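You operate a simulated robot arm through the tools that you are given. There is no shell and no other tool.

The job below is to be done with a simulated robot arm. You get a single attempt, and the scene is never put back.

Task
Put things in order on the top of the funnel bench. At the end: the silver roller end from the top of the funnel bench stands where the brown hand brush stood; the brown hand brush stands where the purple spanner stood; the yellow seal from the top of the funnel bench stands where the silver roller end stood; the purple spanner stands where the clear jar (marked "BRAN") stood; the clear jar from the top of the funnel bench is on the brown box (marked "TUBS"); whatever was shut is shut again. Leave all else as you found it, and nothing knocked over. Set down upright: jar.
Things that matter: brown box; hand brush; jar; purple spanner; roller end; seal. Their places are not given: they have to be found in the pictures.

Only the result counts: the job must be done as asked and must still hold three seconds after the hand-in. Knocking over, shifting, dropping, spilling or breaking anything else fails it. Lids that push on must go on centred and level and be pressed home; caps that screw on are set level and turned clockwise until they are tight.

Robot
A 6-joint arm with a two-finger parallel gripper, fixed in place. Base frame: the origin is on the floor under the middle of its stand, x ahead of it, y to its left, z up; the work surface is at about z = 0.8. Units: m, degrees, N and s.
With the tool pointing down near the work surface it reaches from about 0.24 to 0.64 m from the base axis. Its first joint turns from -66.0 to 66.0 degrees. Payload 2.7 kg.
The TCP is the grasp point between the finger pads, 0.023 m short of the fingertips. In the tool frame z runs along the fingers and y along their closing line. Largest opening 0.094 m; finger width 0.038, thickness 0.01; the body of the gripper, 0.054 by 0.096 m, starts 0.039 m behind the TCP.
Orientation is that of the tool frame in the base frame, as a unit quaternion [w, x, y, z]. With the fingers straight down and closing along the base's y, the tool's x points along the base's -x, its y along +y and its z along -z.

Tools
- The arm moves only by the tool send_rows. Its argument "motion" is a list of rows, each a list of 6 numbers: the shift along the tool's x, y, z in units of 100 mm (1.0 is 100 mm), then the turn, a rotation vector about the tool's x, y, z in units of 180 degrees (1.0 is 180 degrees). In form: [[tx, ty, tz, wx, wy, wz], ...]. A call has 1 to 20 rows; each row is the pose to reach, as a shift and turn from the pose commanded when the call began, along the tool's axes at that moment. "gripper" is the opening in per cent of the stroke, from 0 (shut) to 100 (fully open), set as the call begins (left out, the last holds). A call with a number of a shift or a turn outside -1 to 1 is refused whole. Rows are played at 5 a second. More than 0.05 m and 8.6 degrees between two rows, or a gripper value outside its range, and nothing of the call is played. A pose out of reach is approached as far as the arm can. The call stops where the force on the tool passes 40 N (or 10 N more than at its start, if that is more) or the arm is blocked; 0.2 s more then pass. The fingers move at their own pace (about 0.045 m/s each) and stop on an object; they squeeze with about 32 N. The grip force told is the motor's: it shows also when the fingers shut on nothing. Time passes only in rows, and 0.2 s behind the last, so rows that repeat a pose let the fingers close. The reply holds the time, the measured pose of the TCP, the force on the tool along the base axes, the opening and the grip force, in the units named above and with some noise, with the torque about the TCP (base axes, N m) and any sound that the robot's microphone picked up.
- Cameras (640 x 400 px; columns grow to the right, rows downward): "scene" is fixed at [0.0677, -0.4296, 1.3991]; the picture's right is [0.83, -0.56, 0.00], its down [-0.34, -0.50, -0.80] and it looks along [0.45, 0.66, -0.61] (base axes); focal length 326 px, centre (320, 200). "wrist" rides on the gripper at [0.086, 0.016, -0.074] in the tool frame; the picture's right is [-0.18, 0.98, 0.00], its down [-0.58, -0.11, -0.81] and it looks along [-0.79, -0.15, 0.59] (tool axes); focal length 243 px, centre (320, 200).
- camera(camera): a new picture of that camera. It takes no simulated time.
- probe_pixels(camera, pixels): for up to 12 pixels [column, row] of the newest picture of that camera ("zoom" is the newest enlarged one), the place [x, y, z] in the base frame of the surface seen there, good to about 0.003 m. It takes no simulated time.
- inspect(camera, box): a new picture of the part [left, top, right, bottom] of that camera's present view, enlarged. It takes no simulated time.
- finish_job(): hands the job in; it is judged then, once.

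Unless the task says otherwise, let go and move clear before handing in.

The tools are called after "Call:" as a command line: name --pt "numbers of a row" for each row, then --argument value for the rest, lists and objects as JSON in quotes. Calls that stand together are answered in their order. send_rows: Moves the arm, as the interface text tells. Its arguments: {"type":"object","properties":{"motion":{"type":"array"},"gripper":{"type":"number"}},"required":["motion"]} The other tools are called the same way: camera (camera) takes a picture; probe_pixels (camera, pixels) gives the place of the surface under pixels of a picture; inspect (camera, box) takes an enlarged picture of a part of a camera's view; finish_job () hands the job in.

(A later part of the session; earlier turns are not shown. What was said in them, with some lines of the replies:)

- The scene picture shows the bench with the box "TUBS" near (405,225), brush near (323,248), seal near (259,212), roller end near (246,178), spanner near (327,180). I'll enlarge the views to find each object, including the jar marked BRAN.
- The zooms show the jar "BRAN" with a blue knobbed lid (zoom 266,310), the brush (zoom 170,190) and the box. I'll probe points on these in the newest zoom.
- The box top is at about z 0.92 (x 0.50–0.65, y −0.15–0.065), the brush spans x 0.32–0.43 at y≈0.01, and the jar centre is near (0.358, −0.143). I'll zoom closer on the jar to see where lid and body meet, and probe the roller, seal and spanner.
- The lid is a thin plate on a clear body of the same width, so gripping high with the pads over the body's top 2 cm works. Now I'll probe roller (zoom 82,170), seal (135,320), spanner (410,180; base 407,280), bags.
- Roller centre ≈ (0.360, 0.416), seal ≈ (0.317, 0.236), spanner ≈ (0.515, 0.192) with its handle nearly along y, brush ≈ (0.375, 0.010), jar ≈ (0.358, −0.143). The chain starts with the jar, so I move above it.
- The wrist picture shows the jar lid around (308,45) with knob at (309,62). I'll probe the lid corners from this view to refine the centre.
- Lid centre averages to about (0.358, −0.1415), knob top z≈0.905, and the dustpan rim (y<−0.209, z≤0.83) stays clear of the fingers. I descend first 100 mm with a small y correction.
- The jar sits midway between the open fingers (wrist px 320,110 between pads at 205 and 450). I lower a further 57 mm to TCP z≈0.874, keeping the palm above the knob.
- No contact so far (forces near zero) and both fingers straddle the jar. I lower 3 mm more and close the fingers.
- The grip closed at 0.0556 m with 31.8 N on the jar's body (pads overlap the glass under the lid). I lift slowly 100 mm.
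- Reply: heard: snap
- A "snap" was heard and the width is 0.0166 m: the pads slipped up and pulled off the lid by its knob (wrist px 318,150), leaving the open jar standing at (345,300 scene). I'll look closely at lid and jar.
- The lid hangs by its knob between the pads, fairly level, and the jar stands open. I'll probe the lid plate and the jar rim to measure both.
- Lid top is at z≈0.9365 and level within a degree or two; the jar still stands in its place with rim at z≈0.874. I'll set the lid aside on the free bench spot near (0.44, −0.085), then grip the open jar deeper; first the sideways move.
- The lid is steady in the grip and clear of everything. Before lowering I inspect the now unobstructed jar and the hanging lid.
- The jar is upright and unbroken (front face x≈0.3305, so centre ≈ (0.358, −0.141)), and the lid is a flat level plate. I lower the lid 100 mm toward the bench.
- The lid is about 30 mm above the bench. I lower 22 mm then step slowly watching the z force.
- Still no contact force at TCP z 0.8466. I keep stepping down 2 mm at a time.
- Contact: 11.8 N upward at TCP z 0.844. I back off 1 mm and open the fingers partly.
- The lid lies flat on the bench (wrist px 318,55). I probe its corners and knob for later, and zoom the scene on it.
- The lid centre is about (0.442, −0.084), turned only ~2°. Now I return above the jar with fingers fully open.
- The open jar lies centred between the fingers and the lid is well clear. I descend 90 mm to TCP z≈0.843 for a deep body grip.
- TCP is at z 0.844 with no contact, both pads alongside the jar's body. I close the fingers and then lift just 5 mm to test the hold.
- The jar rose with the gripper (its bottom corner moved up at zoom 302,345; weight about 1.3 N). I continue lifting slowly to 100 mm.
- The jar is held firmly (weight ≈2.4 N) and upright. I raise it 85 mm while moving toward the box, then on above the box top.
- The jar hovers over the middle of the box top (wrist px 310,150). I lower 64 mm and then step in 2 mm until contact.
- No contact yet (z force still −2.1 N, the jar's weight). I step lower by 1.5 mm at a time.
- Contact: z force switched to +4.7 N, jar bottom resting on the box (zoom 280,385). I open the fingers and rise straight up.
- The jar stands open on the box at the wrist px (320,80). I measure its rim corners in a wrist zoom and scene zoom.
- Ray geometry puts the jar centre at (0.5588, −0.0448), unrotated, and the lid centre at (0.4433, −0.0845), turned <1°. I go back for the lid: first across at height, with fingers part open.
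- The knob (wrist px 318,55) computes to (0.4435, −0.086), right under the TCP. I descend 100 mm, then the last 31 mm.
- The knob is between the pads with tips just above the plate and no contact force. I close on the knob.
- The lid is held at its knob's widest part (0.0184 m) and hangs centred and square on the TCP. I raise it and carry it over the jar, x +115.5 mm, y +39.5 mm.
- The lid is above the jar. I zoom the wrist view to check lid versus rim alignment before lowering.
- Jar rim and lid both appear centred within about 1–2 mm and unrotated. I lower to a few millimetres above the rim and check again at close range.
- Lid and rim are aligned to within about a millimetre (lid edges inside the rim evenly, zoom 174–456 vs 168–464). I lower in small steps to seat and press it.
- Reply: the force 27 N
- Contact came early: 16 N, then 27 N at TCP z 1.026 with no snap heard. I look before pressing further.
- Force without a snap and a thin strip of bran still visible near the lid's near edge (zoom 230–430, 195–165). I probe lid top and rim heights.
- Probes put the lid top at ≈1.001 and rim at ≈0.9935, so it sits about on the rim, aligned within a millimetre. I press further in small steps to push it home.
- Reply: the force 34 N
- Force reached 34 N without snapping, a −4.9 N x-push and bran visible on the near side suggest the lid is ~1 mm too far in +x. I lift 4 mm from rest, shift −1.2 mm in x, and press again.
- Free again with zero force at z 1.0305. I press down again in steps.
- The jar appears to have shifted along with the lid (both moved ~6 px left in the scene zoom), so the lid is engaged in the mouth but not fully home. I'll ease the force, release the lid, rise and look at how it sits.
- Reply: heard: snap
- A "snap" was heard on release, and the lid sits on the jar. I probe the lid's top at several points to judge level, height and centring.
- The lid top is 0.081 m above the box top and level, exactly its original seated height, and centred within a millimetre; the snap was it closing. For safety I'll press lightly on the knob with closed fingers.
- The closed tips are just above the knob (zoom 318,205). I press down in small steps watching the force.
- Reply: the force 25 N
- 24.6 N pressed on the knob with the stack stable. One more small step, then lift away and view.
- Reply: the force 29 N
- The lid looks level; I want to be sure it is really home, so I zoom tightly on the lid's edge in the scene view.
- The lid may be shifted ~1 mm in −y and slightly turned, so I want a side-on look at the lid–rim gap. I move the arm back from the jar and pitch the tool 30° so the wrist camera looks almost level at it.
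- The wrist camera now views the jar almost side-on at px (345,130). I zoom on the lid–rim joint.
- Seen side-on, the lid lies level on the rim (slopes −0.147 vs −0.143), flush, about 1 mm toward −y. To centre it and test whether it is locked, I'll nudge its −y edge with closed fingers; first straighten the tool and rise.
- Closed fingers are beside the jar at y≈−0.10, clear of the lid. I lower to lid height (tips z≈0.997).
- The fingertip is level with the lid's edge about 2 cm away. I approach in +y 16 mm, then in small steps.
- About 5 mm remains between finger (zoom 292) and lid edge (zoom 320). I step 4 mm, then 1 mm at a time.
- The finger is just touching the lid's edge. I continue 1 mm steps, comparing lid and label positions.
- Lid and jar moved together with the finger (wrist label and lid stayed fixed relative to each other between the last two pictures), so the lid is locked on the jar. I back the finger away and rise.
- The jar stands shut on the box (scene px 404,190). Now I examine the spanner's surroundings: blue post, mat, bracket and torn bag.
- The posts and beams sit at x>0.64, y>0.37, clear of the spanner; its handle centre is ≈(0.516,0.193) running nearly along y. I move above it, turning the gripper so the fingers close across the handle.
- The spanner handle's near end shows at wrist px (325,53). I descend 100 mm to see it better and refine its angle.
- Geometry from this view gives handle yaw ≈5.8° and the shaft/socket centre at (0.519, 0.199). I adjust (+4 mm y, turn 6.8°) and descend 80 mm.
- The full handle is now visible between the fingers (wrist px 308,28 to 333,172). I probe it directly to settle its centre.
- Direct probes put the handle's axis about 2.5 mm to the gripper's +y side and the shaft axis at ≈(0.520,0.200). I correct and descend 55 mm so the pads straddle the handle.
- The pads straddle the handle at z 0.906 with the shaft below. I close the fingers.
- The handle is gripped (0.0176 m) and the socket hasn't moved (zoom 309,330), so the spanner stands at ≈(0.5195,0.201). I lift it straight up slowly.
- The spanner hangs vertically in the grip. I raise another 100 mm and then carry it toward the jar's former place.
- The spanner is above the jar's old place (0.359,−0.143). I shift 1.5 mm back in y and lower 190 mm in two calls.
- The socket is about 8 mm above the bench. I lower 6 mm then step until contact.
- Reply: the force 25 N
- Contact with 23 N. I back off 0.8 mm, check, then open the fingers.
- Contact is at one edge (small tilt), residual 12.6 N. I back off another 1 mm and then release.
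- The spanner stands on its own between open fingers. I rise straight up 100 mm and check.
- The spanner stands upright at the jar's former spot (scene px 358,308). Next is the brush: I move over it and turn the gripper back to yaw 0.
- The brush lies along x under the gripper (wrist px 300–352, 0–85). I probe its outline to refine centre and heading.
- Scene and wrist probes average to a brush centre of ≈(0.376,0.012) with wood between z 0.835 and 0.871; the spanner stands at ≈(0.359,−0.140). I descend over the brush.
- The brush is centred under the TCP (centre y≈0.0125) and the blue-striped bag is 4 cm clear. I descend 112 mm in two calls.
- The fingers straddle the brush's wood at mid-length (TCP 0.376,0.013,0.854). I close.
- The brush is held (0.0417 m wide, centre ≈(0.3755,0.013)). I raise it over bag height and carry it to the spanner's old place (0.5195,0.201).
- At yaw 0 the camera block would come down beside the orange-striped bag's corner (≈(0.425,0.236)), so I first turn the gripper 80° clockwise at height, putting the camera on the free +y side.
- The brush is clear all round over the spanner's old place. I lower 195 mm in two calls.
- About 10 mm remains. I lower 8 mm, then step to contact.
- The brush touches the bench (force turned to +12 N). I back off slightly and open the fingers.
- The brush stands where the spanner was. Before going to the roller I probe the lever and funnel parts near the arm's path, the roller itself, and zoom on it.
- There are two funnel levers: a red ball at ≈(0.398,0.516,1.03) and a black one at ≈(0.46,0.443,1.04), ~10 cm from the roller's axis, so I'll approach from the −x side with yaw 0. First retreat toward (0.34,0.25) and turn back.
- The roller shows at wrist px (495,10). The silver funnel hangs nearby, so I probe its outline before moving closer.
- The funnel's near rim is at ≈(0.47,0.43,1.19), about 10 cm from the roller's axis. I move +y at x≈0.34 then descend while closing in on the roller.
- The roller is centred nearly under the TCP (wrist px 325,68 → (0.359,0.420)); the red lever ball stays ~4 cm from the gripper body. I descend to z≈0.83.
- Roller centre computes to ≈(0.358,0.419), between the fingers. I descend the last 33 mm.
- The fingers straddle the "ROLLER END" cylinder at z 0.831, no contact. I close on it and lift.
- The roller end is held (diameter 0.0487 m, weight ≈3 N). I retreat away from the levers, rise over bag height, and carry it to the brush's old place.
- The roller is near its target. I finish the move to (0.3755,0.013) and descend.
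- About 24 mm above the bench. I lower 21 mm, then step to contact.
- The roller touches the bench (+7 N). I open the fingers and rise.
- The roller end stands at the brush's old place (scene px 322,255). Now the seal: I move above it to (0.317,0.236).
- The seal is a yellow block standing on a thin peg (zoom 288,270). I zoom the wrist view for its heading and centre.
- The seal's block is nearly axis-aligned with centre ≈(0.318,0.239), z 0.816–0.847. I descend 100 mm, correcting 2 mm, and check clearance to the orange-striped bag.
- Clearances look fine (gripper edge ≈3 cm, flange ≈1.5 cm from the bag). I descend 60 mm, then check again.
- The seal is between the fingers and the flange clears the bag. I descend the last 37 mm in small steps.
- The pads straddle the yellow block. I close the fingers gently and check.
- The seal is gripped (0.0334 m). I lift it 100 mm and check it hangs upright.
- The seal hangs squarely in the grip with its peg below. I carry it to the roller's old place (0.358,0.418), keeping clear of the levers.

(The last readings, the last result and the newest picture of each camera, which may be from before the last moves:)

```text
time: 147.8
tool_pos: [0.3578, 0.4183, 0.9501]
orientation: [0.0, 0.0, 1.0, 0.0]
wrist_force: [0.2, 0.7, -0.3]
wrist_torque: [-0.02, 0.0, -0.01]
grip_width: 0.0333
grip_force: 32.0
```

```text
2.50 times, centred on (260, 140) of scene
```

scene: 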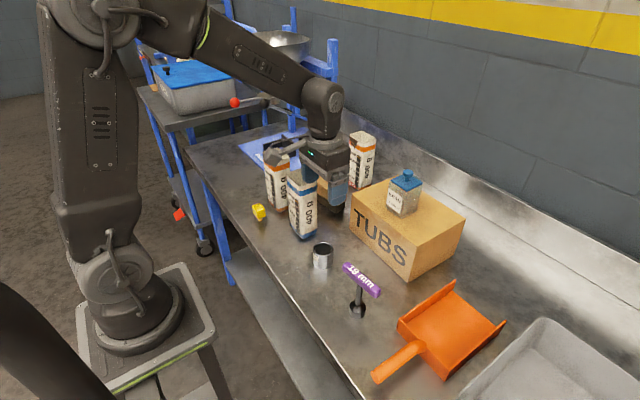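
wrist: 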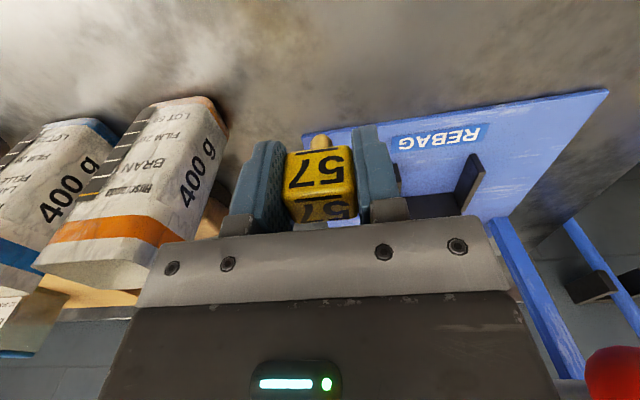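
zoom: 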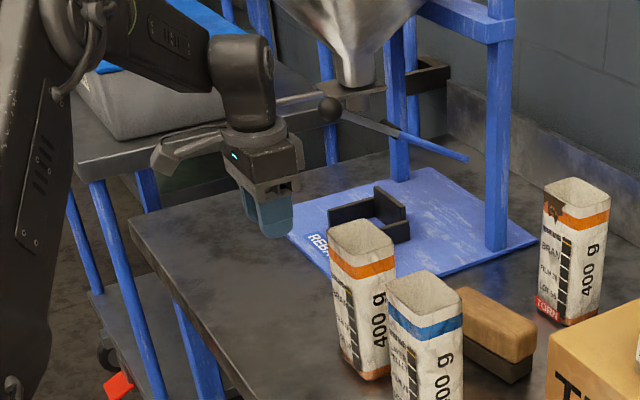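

The seal is over the roller's old place. I lower 105 mm, then step down to contact.

Call:
send_rows --pt "0.01 0 0.25 0 0 0" --pt "0.01 0 0.5 0 0 0" --pt "0.01 0 0.75 0 0 0" --pt "0.01 0 0.95 0 0 0" --pt "0.01 0 1.0 0 0 0"

Call:
send_rows --pt "0 0 0.06 0 0 0" --pt "0 0 0.12 0 0 0" --pt "0 0 0.12 0 0 0"

Call:
send_rows --pt "0 0 0.012 0 0 0" --pt "0 0 0.012 0 0 0"

Call:
inspect --camera "scene" --box '[200, 120, 300, 210]'

```text
time: 149.0
tool_pos: [0.3548, 0.4169, 0.8488]
orientation: [0.0, 0.001, 1.0, -0.001]
wrist_force: [-0.5, 0.2, -0.7]
wrist_torque: [-0.01, 0.01, 0.01]
grip_width: 0.0333
grip_force: 32.4
```

```text
time: 149.8
tool_pos: [0.3554, 0.4181, 0.8381]
orientation: [-0.001, 0.0, 1.0, 0.0]
wrist_force: [-0.8, -0.1, -0.1]
wrist_torque: [0.0, 0.01, -0.02]
grip_width: 0.0333
grip_force: 32.1
```

```text
time: 150.4
tool_pos: [0.3551, 0.42, 0.8367]
orientation: [0.0, 0.0, 1.0, 0.001]
wrist_force: [0.2, -0.2, -0.1]
wrist_torque: [0.01, -0.01, 0.01]
grip_width: 0.0334
grip_force: 31.8
```

```text
4.44 times, centred on (250, 165) of scene
```

zoom: 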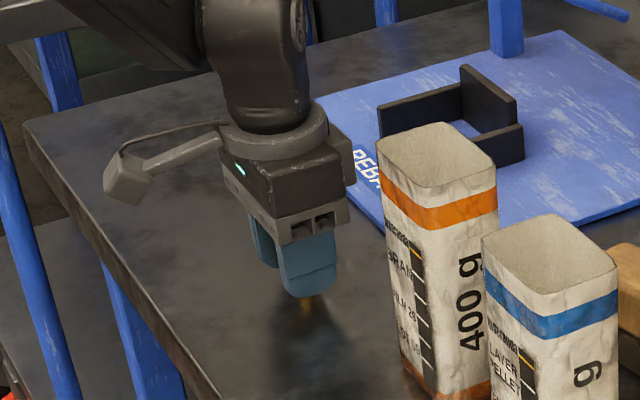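

No contact yet at z 0.8367. I continue in ~1 mm steps.

Call:
send_rows --pt "0 0 0.01 0 0 0" --pt "0 0 0.01 0 0 0"

Call:
send_rows --pt "0 0 0.008 0 0 0" --pt "0 0 0.008 0 0 0"

```text
time: 151.0
tool_pos: [0.3539, 0.4178, 0.8349]
orientation: [0.0, 0.0, 1.0, 0.0]
wrist_force: [-1.4, 0.2, -0.6]
wrist_torque: [-0.03, -0.01, 0.0]
grip_width: 0.0335
grip_force: 31.6
```

```text
time: 151.6
tool_pos: [0.3552, 0.4188, 0.8346]
orientation: [0.002, 0.0, 1.0, 0.0]
wrist_force: [-0.2, -1.0, 1.5]
wrist_torque: [-0.06, 0.01, 0.01]
grip_width: 0.0336
grip_force: 31.9
```

Contact is just starting (+1.5 N). One more 0.5 mm step to seat the peg.

Call:
send_rows --pt "0 0 0.005 0 0 0" --pt "0 0 0.005 0 0 0"

```text
time: 152.2
tool_pos: [0.3545, 0.4195, 0.8341]
orientation: [0.0, 0.0, 1.0, 0.002]
wrist_force: [2.2, 0.4, 2.7]
wrist_torque: [-0.01, -0.06, 0.04]
grip_width: 0.0333
grip_force: 32.2
```

The peg touches the bench with 2.7 N. I open the fingers just slightly first (to 40 %) and look.

Call:
send_rows --pt "0 0 0 0 0 0" --pt "0 0 0 0 0 0" --pt "0 0 0 0 0 0" --gripper 42

Call:
camera --camera "wrist"

Call:
inspect --camera "scene" --box '[210, 140, 290, 210]'

```text
time: 153.0
tool_pos: [0.3551, 0.4193, 0.8351]
orientation: [0.0, 0.0, 1.0, 0.0]
wrist_force: [-0.5, -0.3, -0.4]
wrist_torque: [-0.01, -0.01, 0.03]
grip_width: 0.0395
grip_force: 0.0
```

```text
taken
```

wrist: 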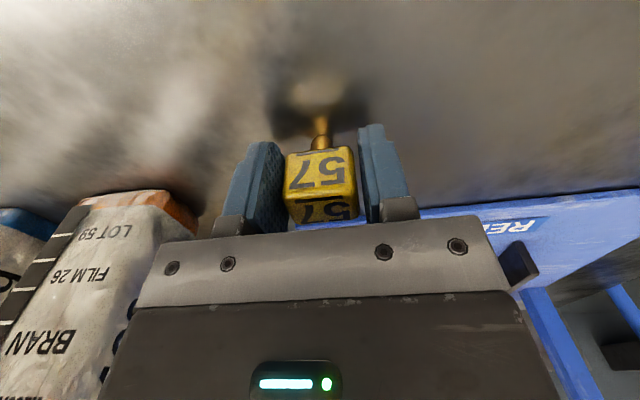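

```text
5.71 times, centred on (250, 175) of scene
```

zoom: 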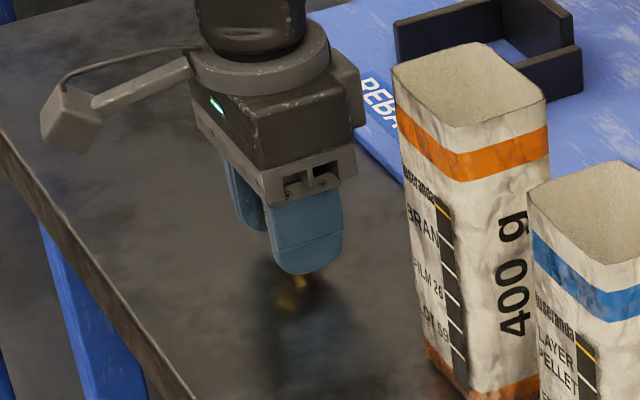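

The seal stands free between the pads. I open further and rise straight up.

Call:
send_rows --pt "0 0 0 0 0 0" --pt "0 0 0 0 0 0" --pt "0 0 0 0 0 0" --gripper 75

Call:
send_rows --pt "0 0 -0.1 0 0 0" --pt "0 0 -0.3 0 0 0" --pt "0 0 -0.6 0 0 0" --pt "0 0 -1.0 0 0 0"

Call:
camera --camera "wrist"

Call:
inspect --camera "scene" --box '[200, 120, 300, 210]'

```text
time: 153.8
tool_pos: [0.355, 0.4192, 0.8343]
orientation: [0.0, 0.0, 1.0, 0.0]
wrist_force: [0.3, 0.6, -0.5]
wrist_torque: [0.01, -0.02, 0.0]
grip_width: 0.0704
grip_force: 0.1
```

```text
time: 154.8
tool_pos: [0.3542, 0.4192, 0.9364]
orientation: [-0.001, 0.0, 1.0, 0.0]
wrist_force: [0.4, -0.6, 0.9]
wrist_torque: [-0.01, -0.02, -0.01]
grip_width: 0.0705
grip_force: 0.1
```

```text
taken
```

wrist: 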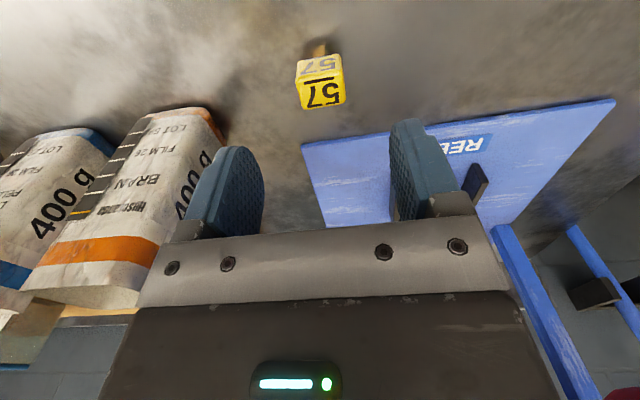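

```text
4.44 times, centred on (250, 165) of scene
```

zoom: 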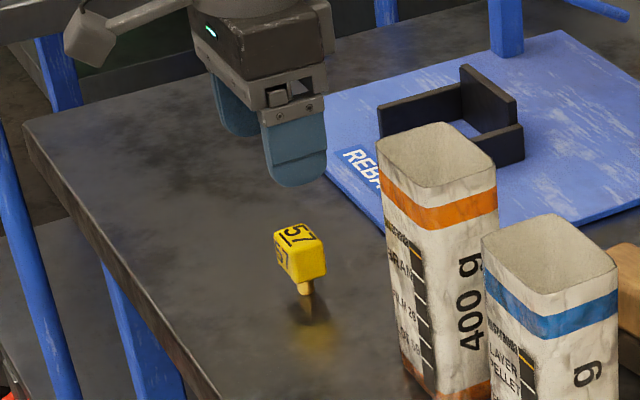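

The seal stands upright on its peg (zoom 303,260). I retreat away from the levers back toward the start position.

Call:
send_rows --pt "0.05 -0.2 -0.2 0 0 0" --pt "0.1 -0.4 -0.45 0 0 0" --pt "0.13 -0.6 -0.7 0 0 0" --pt "0.15 -0.7 -0.9 0 0 0"

Call:
send_rows --pt "0 -0.25 -0.2 0 0 0" --pt "0 -0.5 -0.4 0 0 0" --pt "0 -0.75 -0.6 0 0 0" --pt "0 -1.0 -0.8 0 0 0"

Call:
send_rows --pt "0 -0.25 0 0 0 0" --pt "0 -0.5 0 0 0 0" --pt "0 -0.75 0 0 0 0" --pt "0 -1.0 0 0 0 0"

Call:
camera --camera "scene"

Call:
inspect --camera "scene" --box '[210, 120, 390, 240]'

```text
time: 155.8
tool_pos: [0.3399, 0.3475, 1.0263]
orientation: [-0.001, 0.0, 1.0, 0.0]
wrist_force: [-0.2, 0.8, -0.5]
wrist_torque: [0.0, 0.02, -0.03]
grip_width: 0.0706
grip_force: 0.1
```

```text
time: 156.8
tool_pos: [0.3416, 0.2479, 1.1047]
orientation: [-0.001, 0.0, 1.0, 0.001]
wrist_force: [-0.4, 0.2, 0.0]
wrist_torque: [-0.03, 0.03, -0.01]
grip_width: 0.0702
grip_force: 0.0
```

```text
time: 157.8
tool_pos: [0.3391, 0.1483, 1.1043]
orientation: [0.0, 0.0, 1.0, 0.0]
wrist_force: [-0.5, 0.5, 0.4]
wrist_torque: [-0.01, -0.01, -0.03]
grip_width: 0.0703
grip_force: 0.1
```

```text
taken
```

scene: 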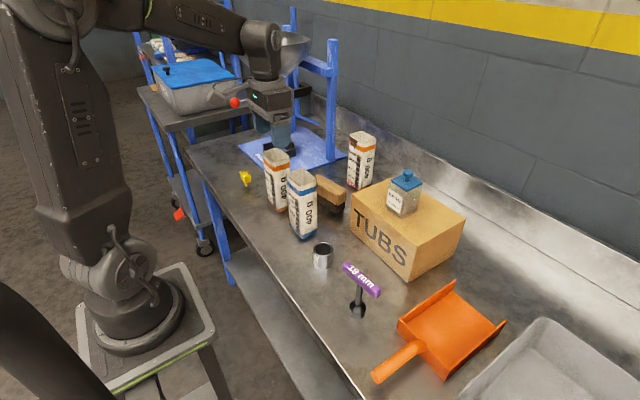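

```text
3.33 times, centred on (300, 180) of scene
```

zoom: 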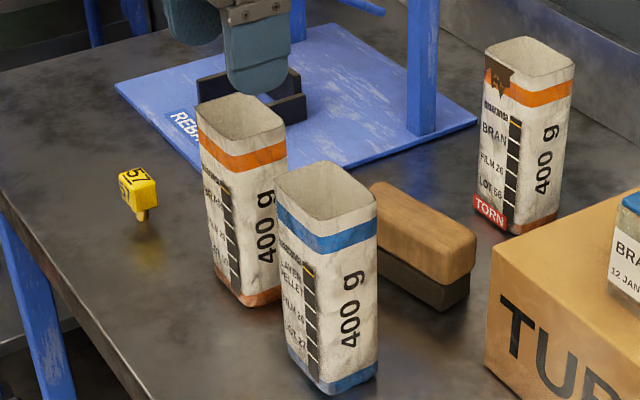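

All pieces are in place: seal at px (246,180), brush (331,192), roller (322,255), spanner (358,295), jar on box (404,190). I do final close checks of jar, spanner and roller, and move the arm to a neutral pose.

Call:
send_rows --pt "-0.1 -0.25 0 0 0 0" --pt "-0.2 -0.5 0 0 0 0" --pt "-0.35 -0.75 0 0 0 0" --pt "-0.5 -1.0 0 0 0 0"

Call:
inspect --camera "scene" --box '[370, 155, 450, 225]'

Call:
inspect --camera "scene" --box '[290, 225, 410, 335]'

Call:
probe_pixels --camera "zoom" --pixels '[[120, 85], [75, 75], [150, 75], [115, 60], [245, 275], [245, 295], [220, 265], [270, 265]]'

Call:
camera --camera "scene"

```text
time: 158.8
tool_pos: [0.3909, 0.0487, 1.1055]
orientation: [0.0, 0.0, 1.0, 0.0]
wrist_force: [-0.8, -0.2, 0.6]
wrist_torque: [0.02, 0.0, -0.03]
grip_width: 0.0704
grip_force: 0.1
```

```text
5.71 times, centred on (410, 190) of scene
```

zoom: 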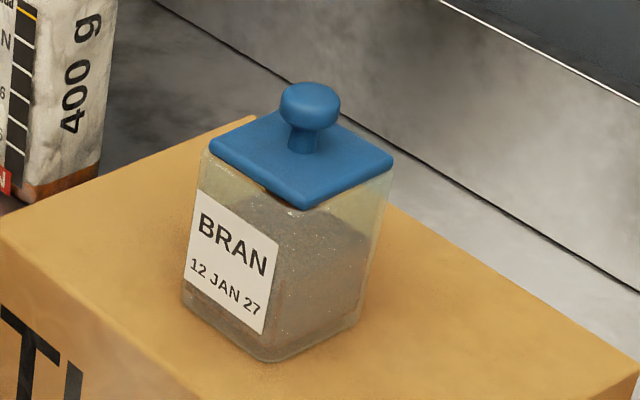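

```text
3.64 times, centred on (350, 280) of scene
```

zoom: 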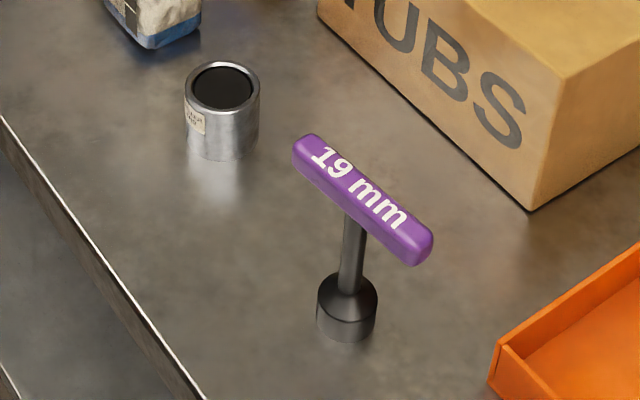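

```text
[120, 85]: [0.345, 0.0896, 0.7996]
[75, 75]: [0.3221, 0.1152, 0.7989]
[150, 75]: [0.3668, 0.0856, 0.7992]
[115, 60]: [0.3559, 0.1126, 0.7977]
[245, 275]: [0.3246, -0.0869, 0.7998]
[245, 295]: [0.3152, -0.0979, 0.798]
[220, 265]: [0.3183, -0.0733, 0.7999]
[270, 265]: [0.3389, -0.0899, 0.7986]
```

```text
taken
```

scene: 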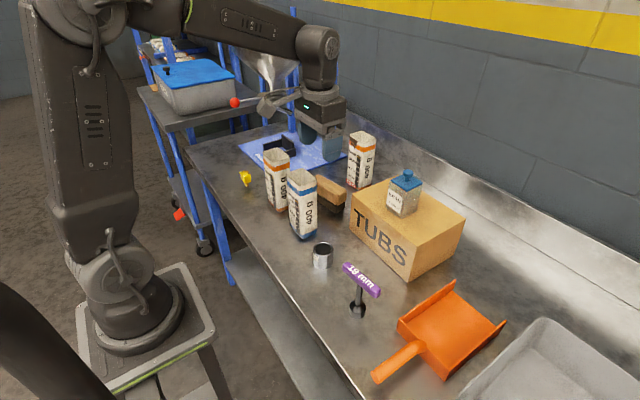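

The jar is upright and shut on the box, the spanner stands vertical at the jar's old spot, and the roller, brush and seal are all standing in place. The bags, dustpan and levers have not moved and the arm is clear, so I hand the job in.

Call:
finish_job

```text
The job is handed in.
```

I handed the job in with all five pieces moved and standing where you asked. I can't see the verdict, so this is based on my last pictures and readings.

| Piece | Where it is now |
|---|---|
| Clear jar ("BRAN") | Upright on the brown box ("TUBS"), lid on |
| Purple spanner | Standing where the jar stood |
| Brown hand brush | On its bristles where the spanner stood |
| Silver roller end | Standing where the brush stood |
| Yellow seal | Standing on its peg where the roller end stood |

- **Jar lid:** it came off by accident when I first lifted the jar. I put it back and pressed it down, and heard a snap as I let go. It sits level at its original height, about 1 mm off centre. When I nudged the lid, the jar moved with it, so I believe it is shut.
- **Brush:** I set it down turned about 80° from how it first lay, so the camera on the gripper would not hit the orange-striped bag.

In the last pictures the bags, dustpan and funnel levers looked untouched and nothing had been knocked over. The arm was clear when I handed in.
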